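You operate a simulated robot arm through the tools that you are given. There is no shell and no other tool. Be economical: measure what you need, move in short steps, check, and stop when the job is done.

Carry out the task below with a simulated robot arm. There is one attempt and no reset: what you move stays moved.

TASK
Take the grooved disc from the top of the yellow platform and leave it on top of the green roll.
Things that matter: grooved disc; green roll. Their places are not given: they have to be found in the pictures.

It is judged by the outcome, as a careful person would: the job done as asked, and still so three seconds after it is handed in. It fails if anything else is knocked over, pushed out of place, dropped, spilled or broken.

THE ROBOT
A 7-joint arm with a two-finger parallel gripper, fixed in place. Base frame: the origin is at the foot of the arm, x ahead of it, y to its left, z up; the work surface is at about z = 0. Lengths are in m, angles in degrees, forces in N, time in s.
With the tool pointing down near the work surface it reaches from about 0.24 to 0.62 m from the base axis. Its first joint turns from -66.0 to 66.0 degrees. Payload 2.6 kg.
Tool frame: the origin (TCP) lies between the finger pads and is the grasp point; the fingertips stand 0.03 m ahead of it; z points along the fingers, y is the line along which they close. The gripper opens to 0.094 m. The fingers are 0.028 m wide and 0.01 m thick; the gripper's body (0.05 by 0.096 m) begins 0.055 m behind the TCP.
Orientation is that of the tool frame in the base frame, as a unit quaternion [w, x, y, z]. With the fingers straight down and closing along the base's y, the tool's x points along the base's -x, its y along +y and its z along -z.

THE INTERFACE
- The arm moves only by the tool jog_arm. Its argument "plan" is a list of rows, each a list of 5 numbers: the finger opening in cm, from 0 to 9.4, then the shift along the tool's x, y, z in units of 200 mm (1.0 is 200 mm), then the turn about the tool's z in units of 90 degrees (1.0 is 90 degrees). In form: [[fingers, dx, dy, dz, spin], ...]. A call has 1 to 8 rows; each row is the pose to reach, as a shift and turn from the pose commanded when the call began, along the tool's axes at that moment. A call with a number of a shift or a turn outside -1 to 1 is refused whole. A row lasts 0.2 s, in which the tool goes at most 0.05 m and 8.6 degrees; a call with a longer step from one row to the next is refused whole, and so is a gripper value outside its range. A pose out of reach is approached as far as the arm can. The call stops where the force on the tool passes 40 N (or 10 N more than at its start, if that is more) or the arm is blocked; 0.2 s more then pass. The fingers move at their own pace (about 0.072 m/s each) and stop on an object; they squeeze with about 31 N. The grip force told is the motor's: it shows also when the fingers shut on nothing. Time passes only in rows, and 0.2 s behind the last, so rows that repeat a pose let the fingers close. It gives the time, the measured TCP pose, the force on the tool (base axes), the opening and the grip force at its end, in the units of the frame above (readings bear some noise), and new pictures: "pictures" is both (left out), scene, wrist or none.
- Cameras (640 x 400 px; columns grow to the right, rows downward): "scene" is fixed at [0.0101, 0.4156, 0.5685]; the picture's right is [-0.94, -0.34, 0.00], its down [-0.18, 0.50, -0.85] and it looks along [0.28, -0.80, -0.53] (base axes); focal length 329 px, centre (320, 200). "wrist" rides on the gripper at [-0.037, 0, -0.058] in the tool frame; the picture's right is [0.00, -1.00, 0.00], its down [0.97, 0.00, -0.24] and it looks along [0.24, 0.00, 0.97] (tool axes); focal length 218 px, centre (320, 200).
- probe_pixels(camera, pixels): for up to 12 pixels [column, row] of the newest picture of that camera ("zoom" is the newest enlarged one), the place [x, y, z] in the base frame of the surface seen there, good to about 0.003 m. No time passes.
- enlarge(camera, box): a new picture of the part [left, top, right, bottom] of that camera's present view, enlarged. No time passes.
- sign_off(): hands the job in; it is judged then, once.

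Work in short steps. Measure before you move; look again where a grasp or a placing could have gone wrong, and mend it. You have 60 turns and 100 pictures in all, the two below and enlarged ones among them. Open the gripper and draw the arm clear of the work before you hand the job in, unless the task says otherwise; then end with one line.

The tools are called after ">>>" by a JSON object that holds its "api" and its "payload". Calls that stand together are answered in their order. jog_arm: Moves the arm, as the interface text tells. Its arguments: {"type":"object","properties":{"plan":{"type":"array"},"pictures":{"type":"string","enum":["both","scene","wrist","none"]}},"required":["plan"]} The other tools are called the same way: probe_pixels (camera, pixels) gives the place of the surface under pixels of a picture; enlarge (camera, box) takes an enlarged picture of a part of a camera's view; sign_off () hands the job in.

At the start:

```text
clock: 0.0
tcp_pos: [0.3406, -0.3547, 0.2224]
orientation: [0.0, 0.001, 1.0, 0.0]
contact_force: [-0.1, 0.6, 0.3]
width: 0.0941
gripper_force: 0.0
```

scene: 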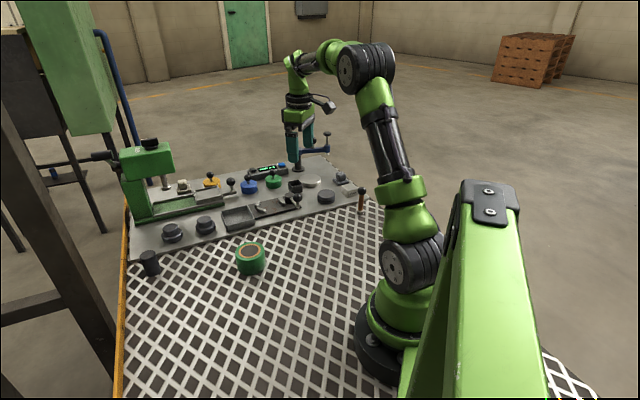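
wrist: 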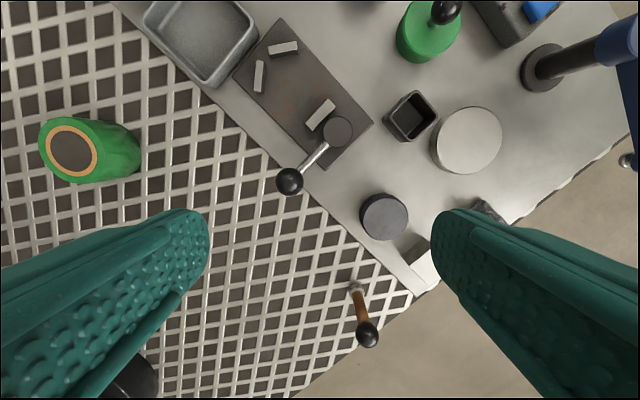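

The green roll is at scene (250,258). I enlarge the scene to find the yellow platform and disc.

>>> {"api": "enlarge", "payload": {"camera": "scene", "box": [120, 130, 380, 290]}}

>>> {"api": "probe_pixels", "payload": {"camera": "scene", "pixels": [[250, 251], [250, 270], [211, 176], [211, 184], [240, 251], [262, 251]]}}

```text
2.46 times, centred on (250, 210) of scene
```

zoom: 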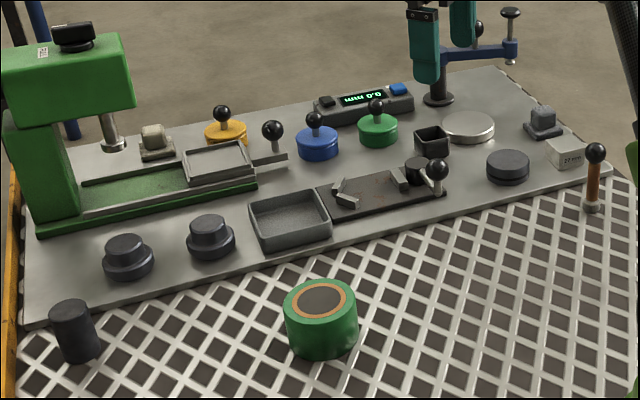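

```text
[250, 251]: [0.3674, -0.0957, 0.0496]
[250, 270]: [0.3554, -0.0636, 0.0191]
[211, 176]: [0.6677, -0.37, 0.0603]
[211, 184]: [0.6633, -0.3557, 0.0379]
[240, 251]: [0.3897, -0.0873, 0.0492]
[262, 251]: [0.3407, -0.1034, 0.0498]
```

No yellow platform is visible in the scene view; the area at +y is hidden from this camera. I rise and move to +y to look there with the wrist camera.

>>> {"api": "jog_arm", "payload": {"plan": [[9.4, 0, 0, -0.2, 0], [9.4, 0, 0.2, -0.3, 0], [9.4, 0, 0.43, -0.3, 0], [9.4, 0, 0.66, -0.3, 0], [9.4, 0, 0.9, -0.3, 0], [9.4, 0, 1.0, -0.3, 0], [9.4, 0, 1.0, -0.3, 0]]}}

>>> {"api": "jog_arm", "payload": {"plan": [[9.4, 0, 0.2, 0, 0], [9.4, 0, 0.43, 0, 0], [9.4, 0, 0.66, 0, 0], [9.4, 0, 0.9, 0, 0], [9.4, 0, 1.0, 0, 0], [9.4, 0, 1.0, 0, 0]]}}

```text
clock: 1.6
tcp_pos: [0.3386, -0.1552, 0.283]
orientation: [0.0, -0.001, 1.0, 0.0]
contact_force: [-0.1, 0.7, 0.3]
width: 0.0939
gripper_force: 0.2
```

scene: 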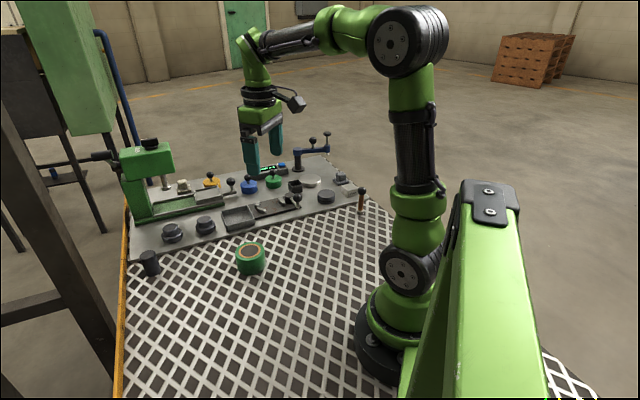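
wrist: 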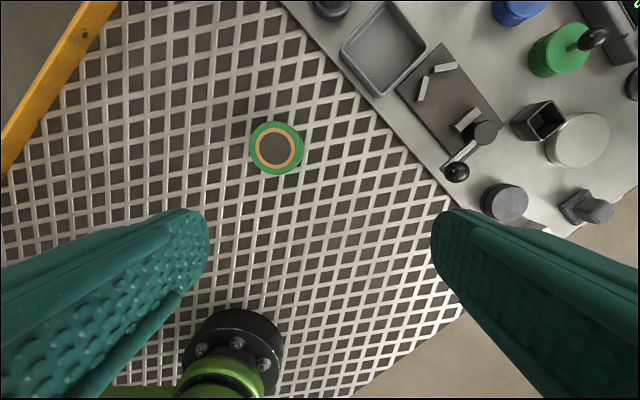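

```text
clock: 3.0
tcp_pos: [0.3409, 0.0429, 0.2806]
orientation: [0.001, 0.0, 1.0, 0.0]
contact_force: [-0.5, 1.1, 0.0]
width: 0.0938
gripper_force: 0.0
```

scene: 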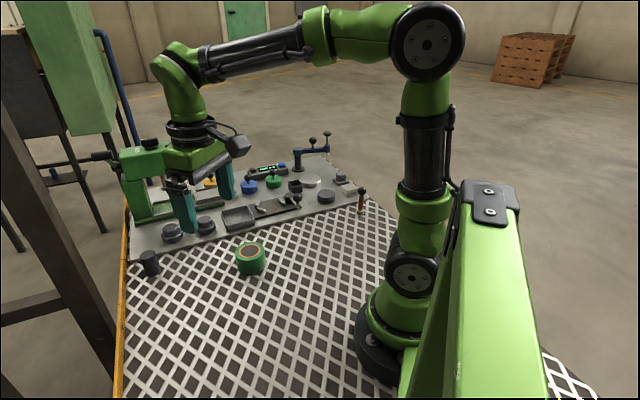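
wrist: 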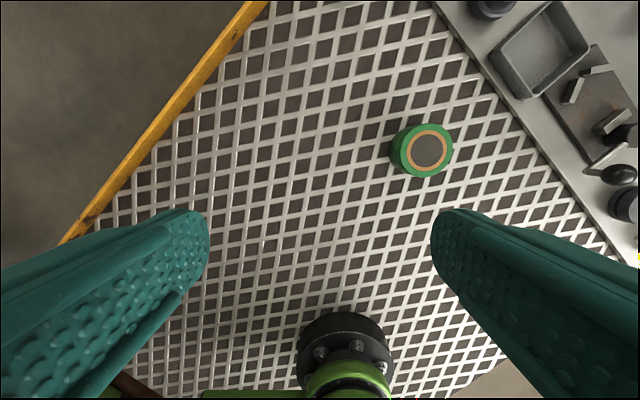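

Nothing at +y here so far; I check odd spots: scene bottom right, the wrist's bottom left and right edge.

>>> {"api": "enlarge", "payload": {"camera": "scene", "box": [520, 330, 640, 400]}}

>>> {"api": "enlarge", "payload": {"camera": "wrist", "box": [560, 150, 640, 300]}}

>>> {"api": "probe_pixels", "payload": {"camera": "wrist", "pixels": [[637, 257], [130, 385], [220, 395], [75, 235], [250, 10], [420, 150], [427, 150]]}}

>>> {"api": "probe_pixels", "payload": {"camera": "scene", "pixels": [[547, 398], [570, 385], [123, 300], [122, 390]]}}

```text
5.33 times, centred on (580, 365) of scene
```

zoom: 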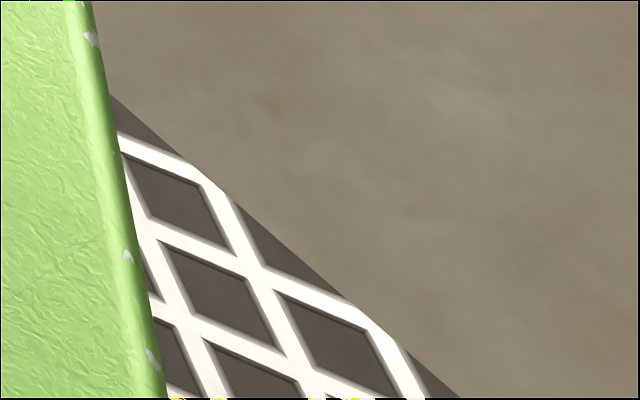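

```text
2.67 times, centred on (600, 225) of wrist
```

zoom: 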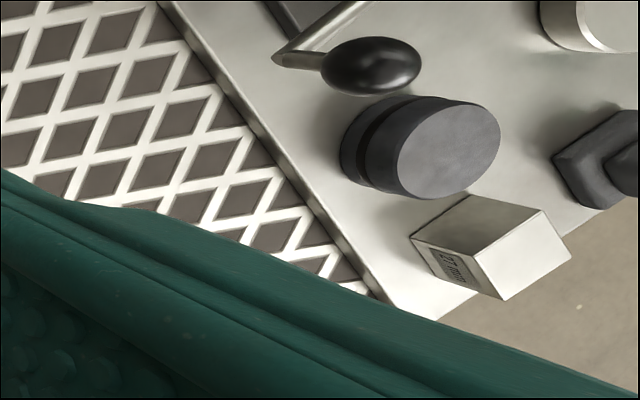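

```text
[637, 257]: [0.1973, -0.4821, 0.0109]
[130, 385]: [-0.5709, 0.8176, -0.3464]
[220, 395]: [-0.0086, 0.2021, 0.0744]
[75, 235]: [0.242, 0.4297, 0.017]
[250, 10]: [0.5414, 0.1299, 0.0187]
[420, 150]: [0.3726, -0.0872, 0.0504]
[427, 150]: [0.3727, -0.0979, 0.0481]
```

```text
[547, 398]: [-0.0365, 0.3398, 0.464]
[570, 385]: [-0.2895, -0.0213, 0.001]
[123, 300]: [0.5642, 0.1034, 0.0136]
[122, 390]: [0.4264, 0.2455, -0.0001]
```

Yellow edge pixels are just artifacts. The dark disc near the peg has a groove around its side; before deciding, I inspect the yellow knobbed part and the plate from above.

>>> {"api": "jog_arm", "payload": {"plan": [[9.4, 0, -0.2, 0, 0], [9.4, 0, -0.43, 0, 0], [9.4, -0.05, -0.66, 0, 0], [9.4, -0.1, -0.88, 0, 0], [9.4, -0.2, -1.0, 0, 0], [9.4, -0.4, -1.0, 0, 0], [9.4, -0.4, -1.0, 0, 0]], "pictures": "none"}}

>>> {"api": "jog_arm", "payload": {"plan": [[9.4, 0, -0.2, 0, 0], [9.4, 0, -0.43, 0, 0], [9.4, 0, -0.6, 0, 0], [9.4, 0, -0.6, 0, 0]]}}

>>> {"api": "enlarge", "payload": {"camera": "scene", "box": [150, 150, 250, 212]}}

>>> {"api": "enlarge", "payload": {"camera": "scene", "box": [270, 160, 370, 222]}}

```text
clock: 4.6
tcp_pos: [0.4205, -0.1521, 0.2851]
orientation: [0.001, 0.0, 1.0, -0.001]
contact_force: [-0.2, -0.4, 0.9]
width: 0.0938
gripper_force: 0.0
```

```text
clock: 5.6
tcp_pos: [0.4215, -0.2741, 0.2862]
orientation: [0.0, 0.0, 1.0, 0.0]
contact_force: [0.0, -1.2, 0.0]
width: 0.094
gripper_force: 0.0
```

scene: 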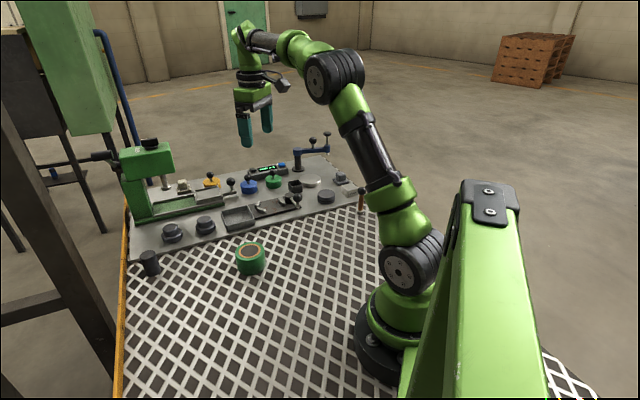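
wrist: 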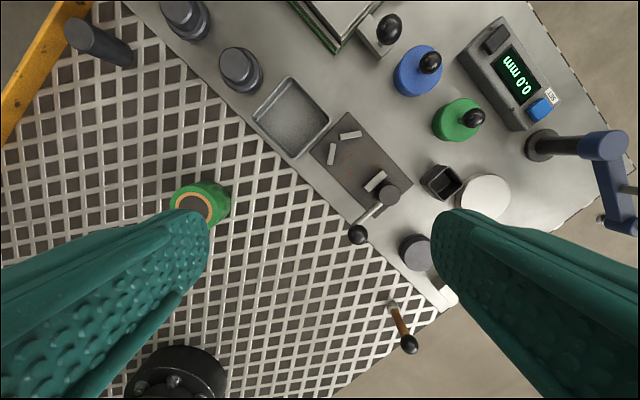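

```text
6.40 times, centred on (200, 181) of scene
```

zoom: 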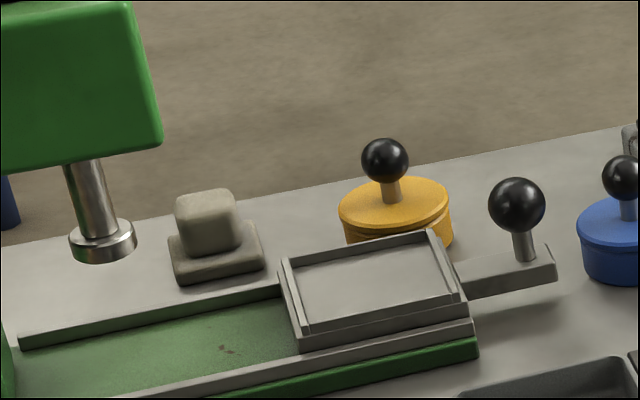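

```text
6.40 times, centred on (320, 191) of scene
```

zoom: 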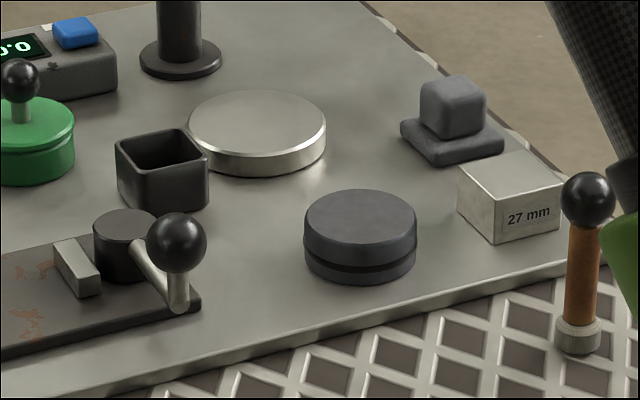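

The dark disc (scene (326,196)) is the only one with a groove, and it lies on the yellow-rimmed bench. Before committing, I take a look at the still unseen corner at large +y for a separate yellow platform.

>>> {"api": "jog_arm", "payload": {"plan": [[9.4, 0.1, 0.2, 0, 0], [9.4, 0.2, 0.4, 0, 0], [9.4, 0.3, 0.6, 0, 0], [9.4, 0.4, 0.8, 0, 0], [9.4, 0.45, 1.0, 0, 0], [9.4, 0.45, 1.0, 0, 0]], "pictures": "none"}}

>>> {"api": "jog_arm", "payload": {"plan": [[9.4, 0, 0.23, 0, 0], [9.4, 0, 0.46, 0, 0], [9.4, 0, 0.69, 0, 0], [9.4, 0, 0.92, 0, 0], [9.4, 0, 1.0, 0, 0], [9.4, 0, 1.0, 0, 0]], "pictures": "none"}}

>>> {"api": "jog_arm", "payload": {"plan": [[9.4, 0, 0.23, 0, 0], [9.4, 0, 0.46, 0, 0], [9.4, 0, 0.69, 0, 0], [9.4, 0, 0.69, 0, 0]]}}

```text
clock: 7.0
tcp_pos: [0.3307, -0.0736, 0.2849]
orientation: [0.0, 0.0, 1.0, 0.0]
contact_force: [0.2, 0.0, -0.4]
width: 0.0936
gripper_force: 0.1
```

```text
clock: 8.4
tcp_pos: [0.3303, 0.124, 0.2826]
orientation: [0.0, 0.0, 1.0, 0.001]
contact_force: [0.6, -0.1, -0.1]
width: 0.0937
gripper_force: 0.1
```

```text
clock: 9.4
tcp_pos: [0.3269, 0.2673, 0.2822]
orientation: [0.0, 0.0, 1.0, 0.0]
contact_force: [-0.5, 0.7, -1.0]
width: 0.0939
gripper_force: 0.2
```

scene: 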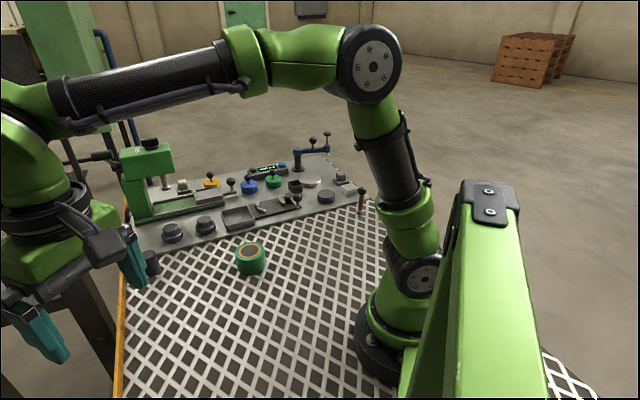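
wrist: 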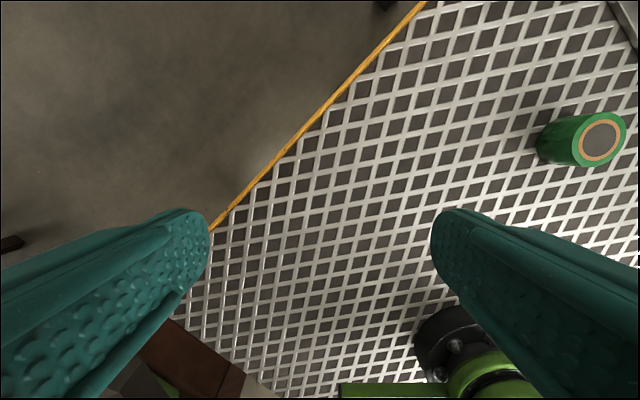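

No separate platform exists, so the yellow-rimmed bench is the platform and the grooved disc is the dark one. I measure disc, its neighbours, and the roll in the scene.

>>> {"api": "enlarge", "payload": {"camera": "scene", "box": [270, 160, 370, 222]}}

>>> {"api": "probe_pixels", "payload": {"camera": "zoom", "pixels": [[360, 197], [360, 225], [309, 226], [412, 226], [360, 257], [360, 279], [485, 170], [465, 200], [300, 155], [440, 155], [578, 200], [180, 240]]}}

>>> {"api": "probe_pixels", "payload": {"camera": "scene", "pixels": [[250, 244], [250, 251], [250, 258], [237, 251], [263, 251], [250, 247], [250, 255]]}}

```text
6.40 times, centred on (320, 191) of scene
```

zoom: 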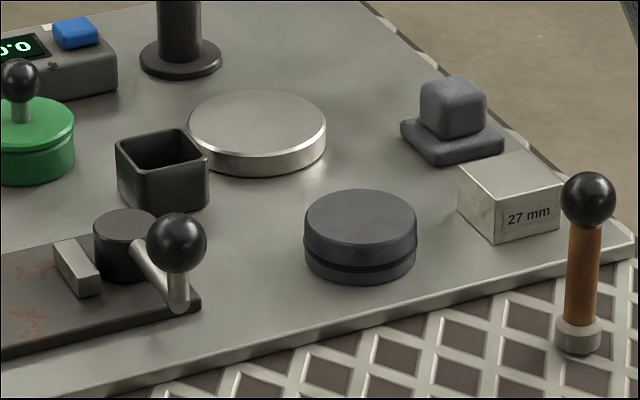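

```text
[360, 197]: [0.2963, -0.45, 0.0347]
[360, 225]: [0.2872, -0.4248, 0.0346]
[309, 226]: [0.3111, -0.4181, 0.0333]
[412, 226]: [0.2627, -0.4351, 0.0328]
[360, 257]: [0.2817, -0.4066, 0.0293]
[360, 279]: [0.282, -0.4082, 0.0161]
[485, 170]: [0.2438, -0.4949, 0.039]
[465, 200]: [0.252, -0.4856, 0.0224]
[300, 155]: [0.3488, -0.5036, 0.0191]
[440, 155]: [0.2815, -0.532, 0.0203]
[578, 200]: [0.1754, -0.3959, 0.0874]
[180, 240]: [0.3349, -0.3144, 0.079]
```

```text
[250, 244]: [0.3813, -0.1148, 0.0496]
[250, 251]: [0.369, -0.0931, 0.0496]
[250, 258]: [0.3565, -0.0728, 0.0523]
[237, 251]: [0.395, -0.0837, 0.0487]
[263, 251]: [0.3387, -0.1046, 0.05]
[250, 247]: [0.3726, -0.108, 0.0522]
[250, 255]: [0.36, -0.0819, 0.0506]
```

Disc centre ≈ (0.288,-0.428), top z 0.034, diameter ≈ 0.055; roll centre ≈ (0.368,-0.094), top z 0.0505. I return high above, toward the disc.

>>> {"api": "jog_arm", "payload": {"plan": [[9.4, 0, -0.2, 0, 0], [9.4, 0, -0.4, 0, 0], [9.4, 0, -0.6, 0, 0], [9.4, 0, -0.8, 0, 0], [9.4, 0, -1.0, 0, 0], [9.4, 0, -1.0, 0, 0]], "pictures": "none"}}

>>> {"api": "jog_arm", "payload": {"plan": [[9.4, 0, -0.2, 0, 0], [9.4, 0, -0.4, 0, 0], [9.4, 0, -0.6, 0, 0], [9.4, 0, -0.8, 0, 0], [9.4, 0, -1.0, 0, 0], [9.4, 0, -1.0, 0, 0]], "pictures": "none"}}

>>> {"api": "jog_arm", "payload": {"plan": [[9.4, 0.05, -0.2, 0, 0], [9.4, 0.1, -0.4, 0, 0], [9.4, 0.15, -0.6, 0, 0], [9.4, 0.2, -0.8, 0, 0], [9.4, 0.2, -1.0, 0, 0], [9.4, 0.2, -1.0, 0, 0]], "pictures": "none"}}

>>> {"api": "jog_arm", "payload": {"plan": [[9.0, 0, -0.2, 0, 0], [8.5, 0, -0.4, 0.1, 0], [8.5, 0, -0.475, 0.3, 0], [8.5, 0, -0.475, 0.5, 0], [8.5, 0, -0.475, 0.7, 0], [8.5, 0, -0.475, 0.7, 0], [8.5, 0, -0.475, 0.7, 0]]}}

```text
clock: 10.8
tcp_pos: [0.3293, 0.0635, 0.2849]
orientation: [0.0, 0.0, 1.0, 0.002]
contact_force: [-0.1, -0.9, 0.0]
width: 0.0938
gripper_force: 0.0
```

```text
clock: 12.2
tcp_pos: [0.3265, -0.1333, 0.2837]
orientation: [0.0, 0.0, 1.0, 0.0]
contact_force: [-0.1, -1.2, 0.4]
width: 0.0939
gripper_force: 0.0
```

```text
clock: 13.6
tcp_pos: [0.2907, -0.3342, 0.2816]
orientation: [0.0, 0.0, 1.0, 0.0]
contact_force: [-0.4, 0.9, -0.5]
width: 0.0942
gripper_force: 0.0
```

```text
clock: 15.2
tcp_pos: [0.2918, -0.4312, 0.1422]
orientation: [0.0, 0.001, 1.0, 0.0]
contact_force: [0.6, -0.5, 0.1]
width: 0.0851
gripper_force: 0.1
```

scene: 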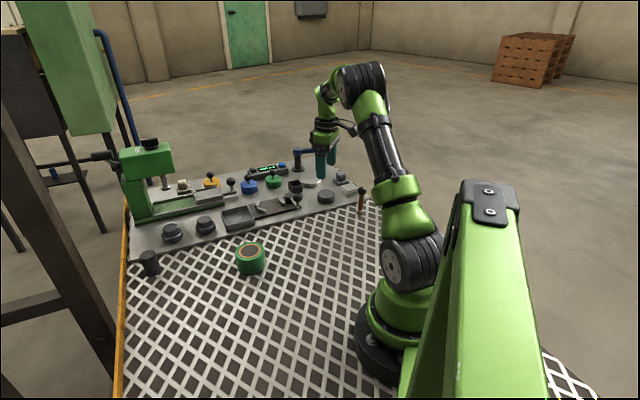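
wrist: 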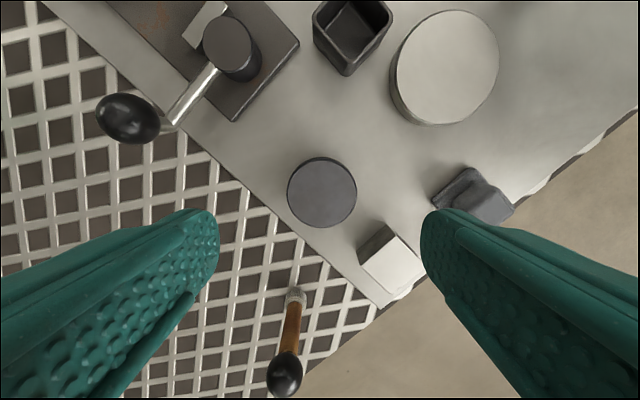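

The disc is at wrist (322,192), centred between the fingers. I check its place and the neighbours under the right finger.

>>> {"api": "probe_pixels", "payload": {"camera": "wrist", "pixels": [[322, 158], [322, 226], [290, 190], [354, 190], [322, 192], [362, 245], [385, 228], [440, 185], [465, 170], [420, 120], [395, 100], [395, 170]]}}

```text
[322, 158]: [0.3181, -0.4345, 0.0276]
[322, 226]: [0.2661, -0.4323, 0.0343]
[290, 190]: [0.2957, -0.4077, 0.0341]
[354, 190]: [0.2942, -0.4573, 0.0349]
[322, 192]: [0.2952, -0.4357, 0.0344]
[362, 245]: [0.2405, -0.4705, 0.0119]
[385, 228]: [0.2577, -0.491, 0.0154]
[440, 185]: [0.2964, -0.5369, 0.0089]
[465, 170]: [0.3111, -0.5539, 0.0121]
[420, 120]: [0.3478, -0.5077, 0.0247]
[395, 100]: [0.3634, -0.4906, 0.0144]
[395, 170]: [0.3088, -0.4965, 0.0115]
```

Centre ≈ (0.290,-0.431), TCP already there; the box edge is 18 mm clear of the finger. I descend to z ≈ 0.043.

>>> {"api": "jog_arm", "payload": {"plan": [[8.5, 0, 0, 0.15, 0], [8.5, 0, 0, 0.3, 0], [8.5, 0, 0, 0.4, 0], [8.5, 0, 0, 0.45, 0], [8.5, 0, 0, 0.495, 0], [8.5, 0, 0, 0.495, 0]]}}

```text
clock: 16.6
tcp_pos: [0.2917, -0.4304, 0.044]
orientation: [0.0, 0.0, 1.0, 0.0]
contact_force: [-0.5, 0.4, 0.0]
width: 0.085
gripper_force: 0.1
```

scene: 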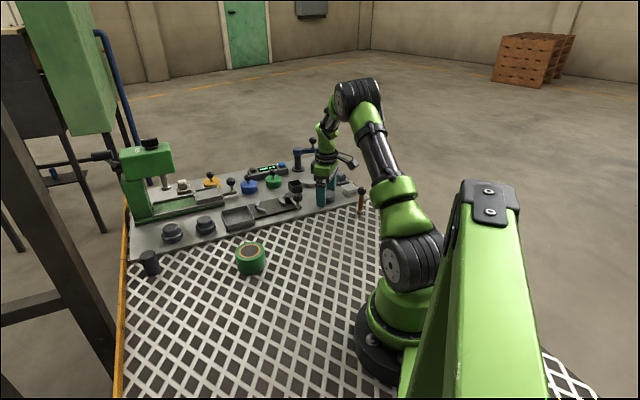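
wrist: 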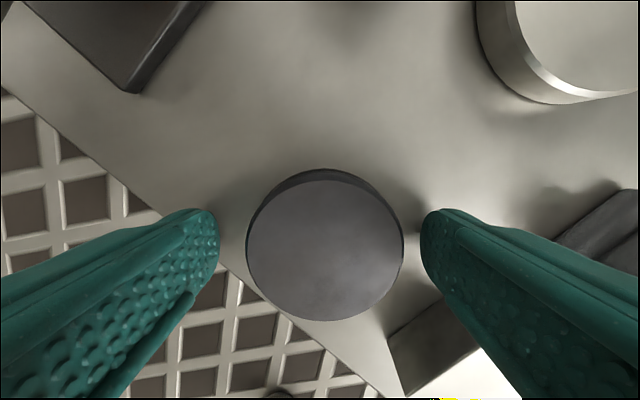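

The disc sits between the fingers, about 2–3 mm ahead of the TCP. I shift 2 mm and close.

>>> {"api": "jog_arm", "payload": {"plan": [[8.5, -0.01, 0, 0, 0], [5.0, -0.01, 0, 0, 0], [4.5, -0.01, 0, 0, 0], [4.5, -0.01, 0, 0, 0], [4.5, -0.01, 0, 0, 0]], "pictures": "wrist"}}

```text
clock: 17.8
tcp_pos: [0.293, -0.432, 0.0441]
orientation: [0.0, 0.0, 1.0, 0.0]
contact_force: [0.1, -0.6, 1.2]
width: 0.0552
gripper_force: 31.1
```

wrist: 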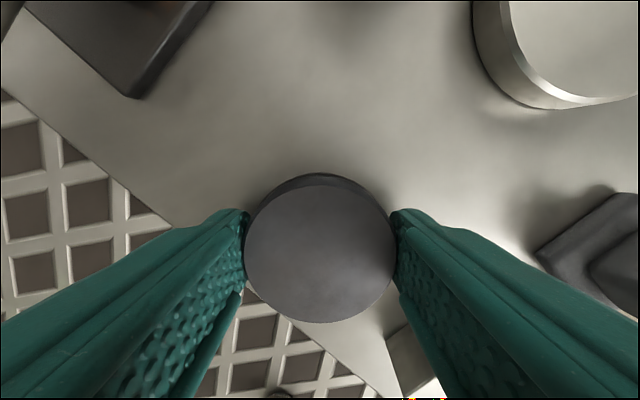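

The disc is gripped at 0.055 m, 31 N. I lift it slowly.

>>> {"api": "jog_arm", "payload": {"plan": [[4.5, 0, 0, -0.05, 0], [4.5, 0, 0, -0.15, 0], [4.5, 0, 0, -0.3, 0], [4.5, 0, 0, -0.5, 0], [4.5, 0, 0, -0.7, 0], [4.5, 0, 0, -0.7, 0]]}}

```text
clock: 19.2
tcp_pos: [0.2882, -0.4331, 0.186]
orientation: [0.0, -0.001, 1.0, 0.0]
contact_force: [-1.1, -0.4, -5.0]
width: 0.0548
gripper_force: 31.1
```

scene: 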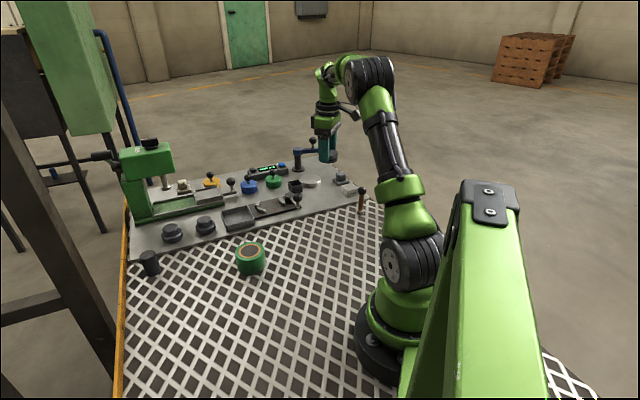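
wrist: 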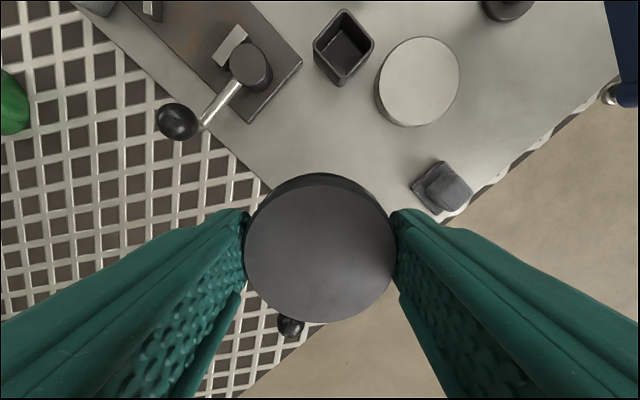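

The disc is held (about 5 N weight). I carry it at this height to above the roll.

>>> {"api": "jog_arm", "payload": {"plan": [[4.5, -0.03, 0.15, 0, 0], [4.5, -0.07, 0.35, 0, 0], [4.5, -0.11, 0.55, 0, 0], [4.5, -0.15, 0.75, 0, 0], [4.5, -0.19, 0.95, 0, 0], [4.5, -0.2, 1.0, 0, 0], [4.5, -0.2, 1.0, 0, 0]], "pictures": "none"}}

>>> {"api": "jog_arm", "payload": {"plan": [[4.5, -0.04, 0.15, 0, 0], [4.5, -0.09, 0.35, 0, 0], [4.5, -0.14, 0.55, 0, 0], [4.5, -0.17, 0.66, 0, 0], [4.5, -0.17, 0.69, 0, 0], [4.5, -0.17, 0.69, 0, 0], [4.5, -0.17, 0.69, 0, 0]]}}

```text
clock: 20.8
tcp_pos: [0.3316, -0.2325, 0.1859]
orientation: [0.0, 0.0, 1.0, 0.0]
contact_force: [0.5, -0.1, -3.4]
width: 0.0548
gripper_force: 31.3
```

```text
clock: 22.4
tcp_pos: [0.3648, -0.0929, 0.1858]
orientation: [0.0, -0.001, 1.0, 0.0]
contact_force: [-0.4, -0.4, -4.7]
width: 0.0549
gripper_force: 31.1
```

scene: 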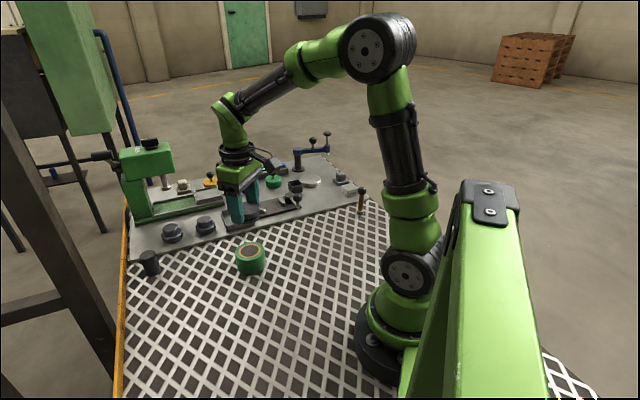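
wrist: 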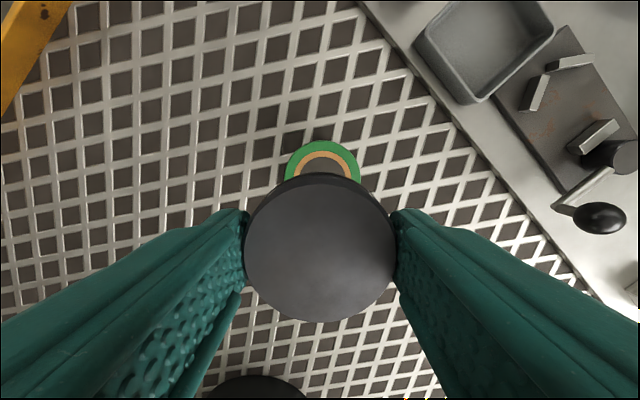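

Roll is aligned laterally (column 323 vs disc 321). I nudge 2 mm forward and go down to about 15 mm above contact.

>>> {"api": "jog_arm", "payload": {"plan": [[4.5, -0.01, 0, 0.1, 0], [4.5, -0.01, 0, 0.2, 0], [4.5, -0.01, 0, 0.3, 0], [4.5, -0.01, 0, 0.38, 0], [4.5, -0.01, 0, 0.43, 0], [4.5, -0.01, 0, 0.43, 0]]}}

>>> {"api": "enlarge", "payload": {"camera": "scene", "box": [200, 210, 300, 282]}}

```text
clock: 23.8
tcp_pos: [0.3669, -0.0938, 0.099]
orientation: [0.0, 0.0, 1.0, 0.0]
contact_force: [0.3, 0.5, -5.1]
width: 0.055
gripper_force: 31.5
```

scene: 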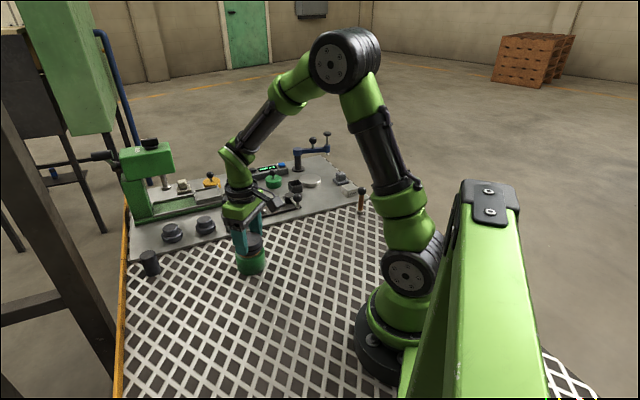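
wrist: 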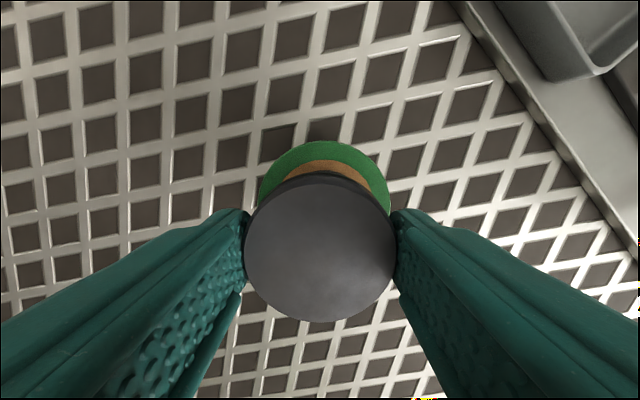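

```text
5.56 times, centred on (250, 246) of scene
```

zoom: 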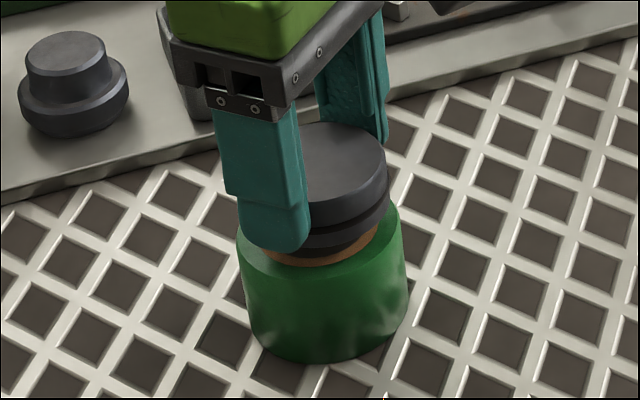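

Close to contact. I probe the roll's far rim for a last centring check.

>>> {"api": "probe_pixels", "payload": {"camera": "wrist", "pixels": [[324, 145], [324, 152], [264, 195], [387, 195], [320, 185], [320, 315], [250, 245], [390, 245]]}}

```text
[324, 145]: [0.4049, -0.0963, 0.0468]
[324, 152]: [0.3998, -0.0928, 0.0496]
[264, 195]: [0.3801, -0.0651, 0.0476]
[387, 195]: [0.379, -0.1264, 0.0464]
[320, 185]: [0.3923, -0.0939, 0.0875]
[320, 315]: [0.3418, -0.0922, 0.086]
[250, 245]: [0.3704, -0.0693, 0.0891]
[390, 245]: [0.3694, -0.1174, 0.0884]
```

Disc centre within ~2 mm of the roll centre (0.370,-0.096). I correct and lower to near contact.

>>> {"api": "jog_arm", "payload": {"plan": [[4.5, -0.008, -0.008, 0, 0], [4.5, -0.008, -0.008, 0.02, 0], [4.5, -0.008, -0.008, 0.04, 0], [4.5, -0.008, -0.008, 0.055, 0], [4.5, -0.008, -0.008, 0.065, 0], [4.5, -0.008, -0.008, 0.065, 0]], "pictures": "none"}}

>>> {"api": "enlarge", "payload": {"camera": "scene", "box": [225, 220, 285, 280]}}

```text
clock: 25.2
tcp_pos: [0.3696, -0.0954, 0.0848]
orientation: [0.0, 0.0, 1.0, 0.0]
contact_force: [-0.6, -0.6, -3.9]
width: 0.0553
gripper_force: 30.9
```

```text
6.67 times, centred on (255, 250) of scene
```

zoom: 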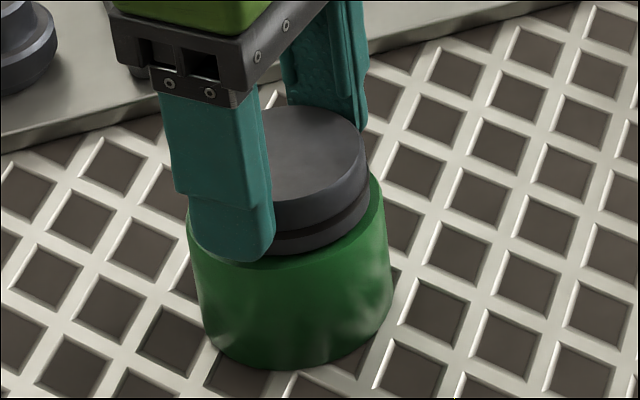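

Nearly touching; force still shows only the disc's weight. I lower 1 mm at a time.

>>> {"api": "jog_arm", "payload": {"plan": [[4.5, 0, 0, 0.005, 0], [4.5, 0, 0, 0.005, 0]], "pictures": "none"}}

>>> {"api": "jog_arm", "payload": {"plan": [[4.5, 0, 0, 0.005, 0], [4.5, 0, 0, 0.005, 0]], "pictures": "none"}}

```text
clock: 25.8
tcp_pos: [0.3706, -0.0948, 0.0832]
orientation: [0.001, 0.0, 1.0, 0.0]
contact_force: [-0.1, -0.2, -4.8]
width: 0.0552
gripper_force: 31.2
```

```text
clock: 26.4
tcp_pos: [0.3692, -0.0954, 0.0837]
orientation: [0.0, 0.0, 1.0, 0.0]
contact_force: [-1.7, -0.3, -0.3]
width: 0.055
gripper_force: 31.3
```

Contact: the weight has gone onto the roll. I open gently, then rise.

>>> {"api": "jog_arm", "payload": {"plan": [[6.0, 0, 0, 0, 0], [7.0, 0, 0, 0, 0], [8.5, 0, 0, 0, 0], [8.5, 0, 0, 0, 0], [8.5, 0, 0, 0, 0]]}}

```text
clock: 27.6
tcp_pos: [0.3707, -0.0944, 0.0824]
orientation: [0.0, 0.0, 1.0, -0.001]
contact_force: [0.8, 0.3, -0.5]
width: 0.0851
gripper_force: 0.0
```

scene: 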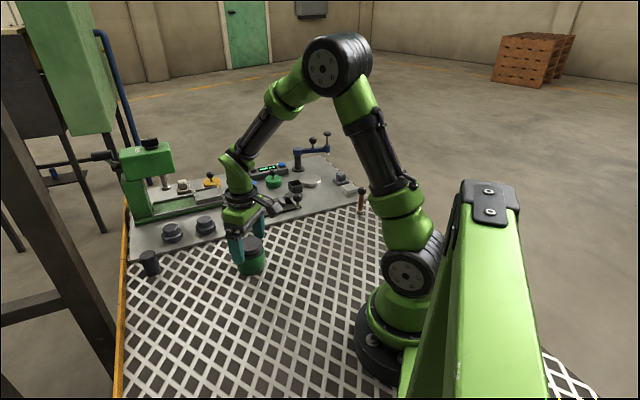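
wrist: 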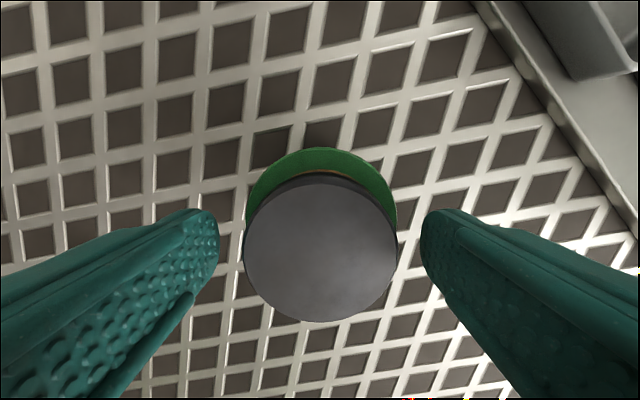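

The fingers are clear of the disc. I rise straight up and draw back to the side.

>>> {"api": "jog_arm", "payload": {"plan": [[8.5, 0, 0, -0.1, 0], [8.5, 0, 0, -0.3, 0], [8.5, 0, 0, -0.5, 0], [8.5, 0, 0, -0.7, 0], [8.5, 0, 0.2, -0.8, 0], [8.5, 0, 0.4, -0.8, 0], [8.5, 0, 0.6, -0.8, 0], [8.5, 0, 0.6, -0.8, 0]]}}

>>> {"api": "enlarge", "payload": {"camera": "scene", "box": [200, 210, 300, 282]}}

```text
clock: 29.4
tcp_pos: [0.3692, 0.0225, 0.2376]
orientation: [0.0, 0.0, 1.0, 0.0]
contact_force: [-0.4, -0.3, 0.2]
width: 0.085
gripper_force: 0.2
```

scene: 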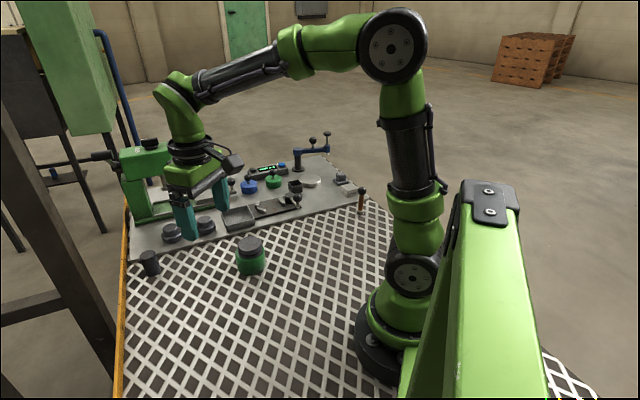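
wrist: 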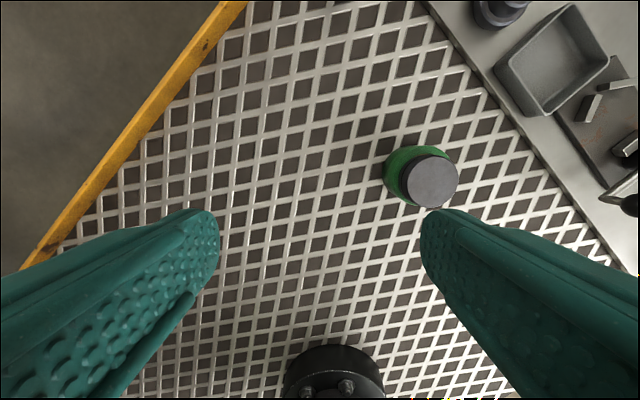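

```text
5.56 times, centred on (250, 246) of scene
```

zoom: 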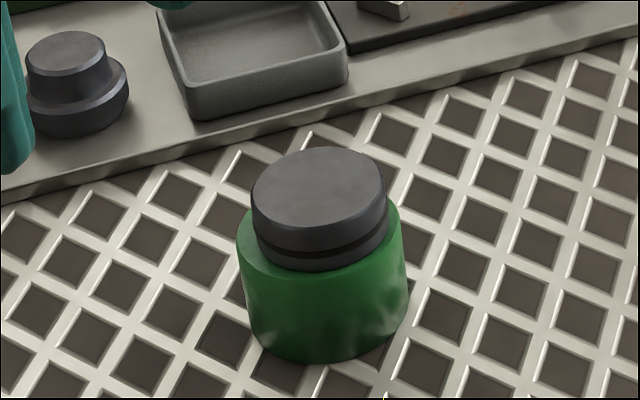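

The disc rests flat and centred on the roll, the gripper is open and clear, and the surroundings are unchanged. I hand it in.

>>> {"api": "sign_off", "payload": {}}

```text
The job is handed in.
```

The grooved disc is resting flat and centred on top of the green roll, and nothing else was moved. I found no separate yellow platform, so I took it to mean the yellow-rimmed bench, where the only disc with a visible groove was lying.
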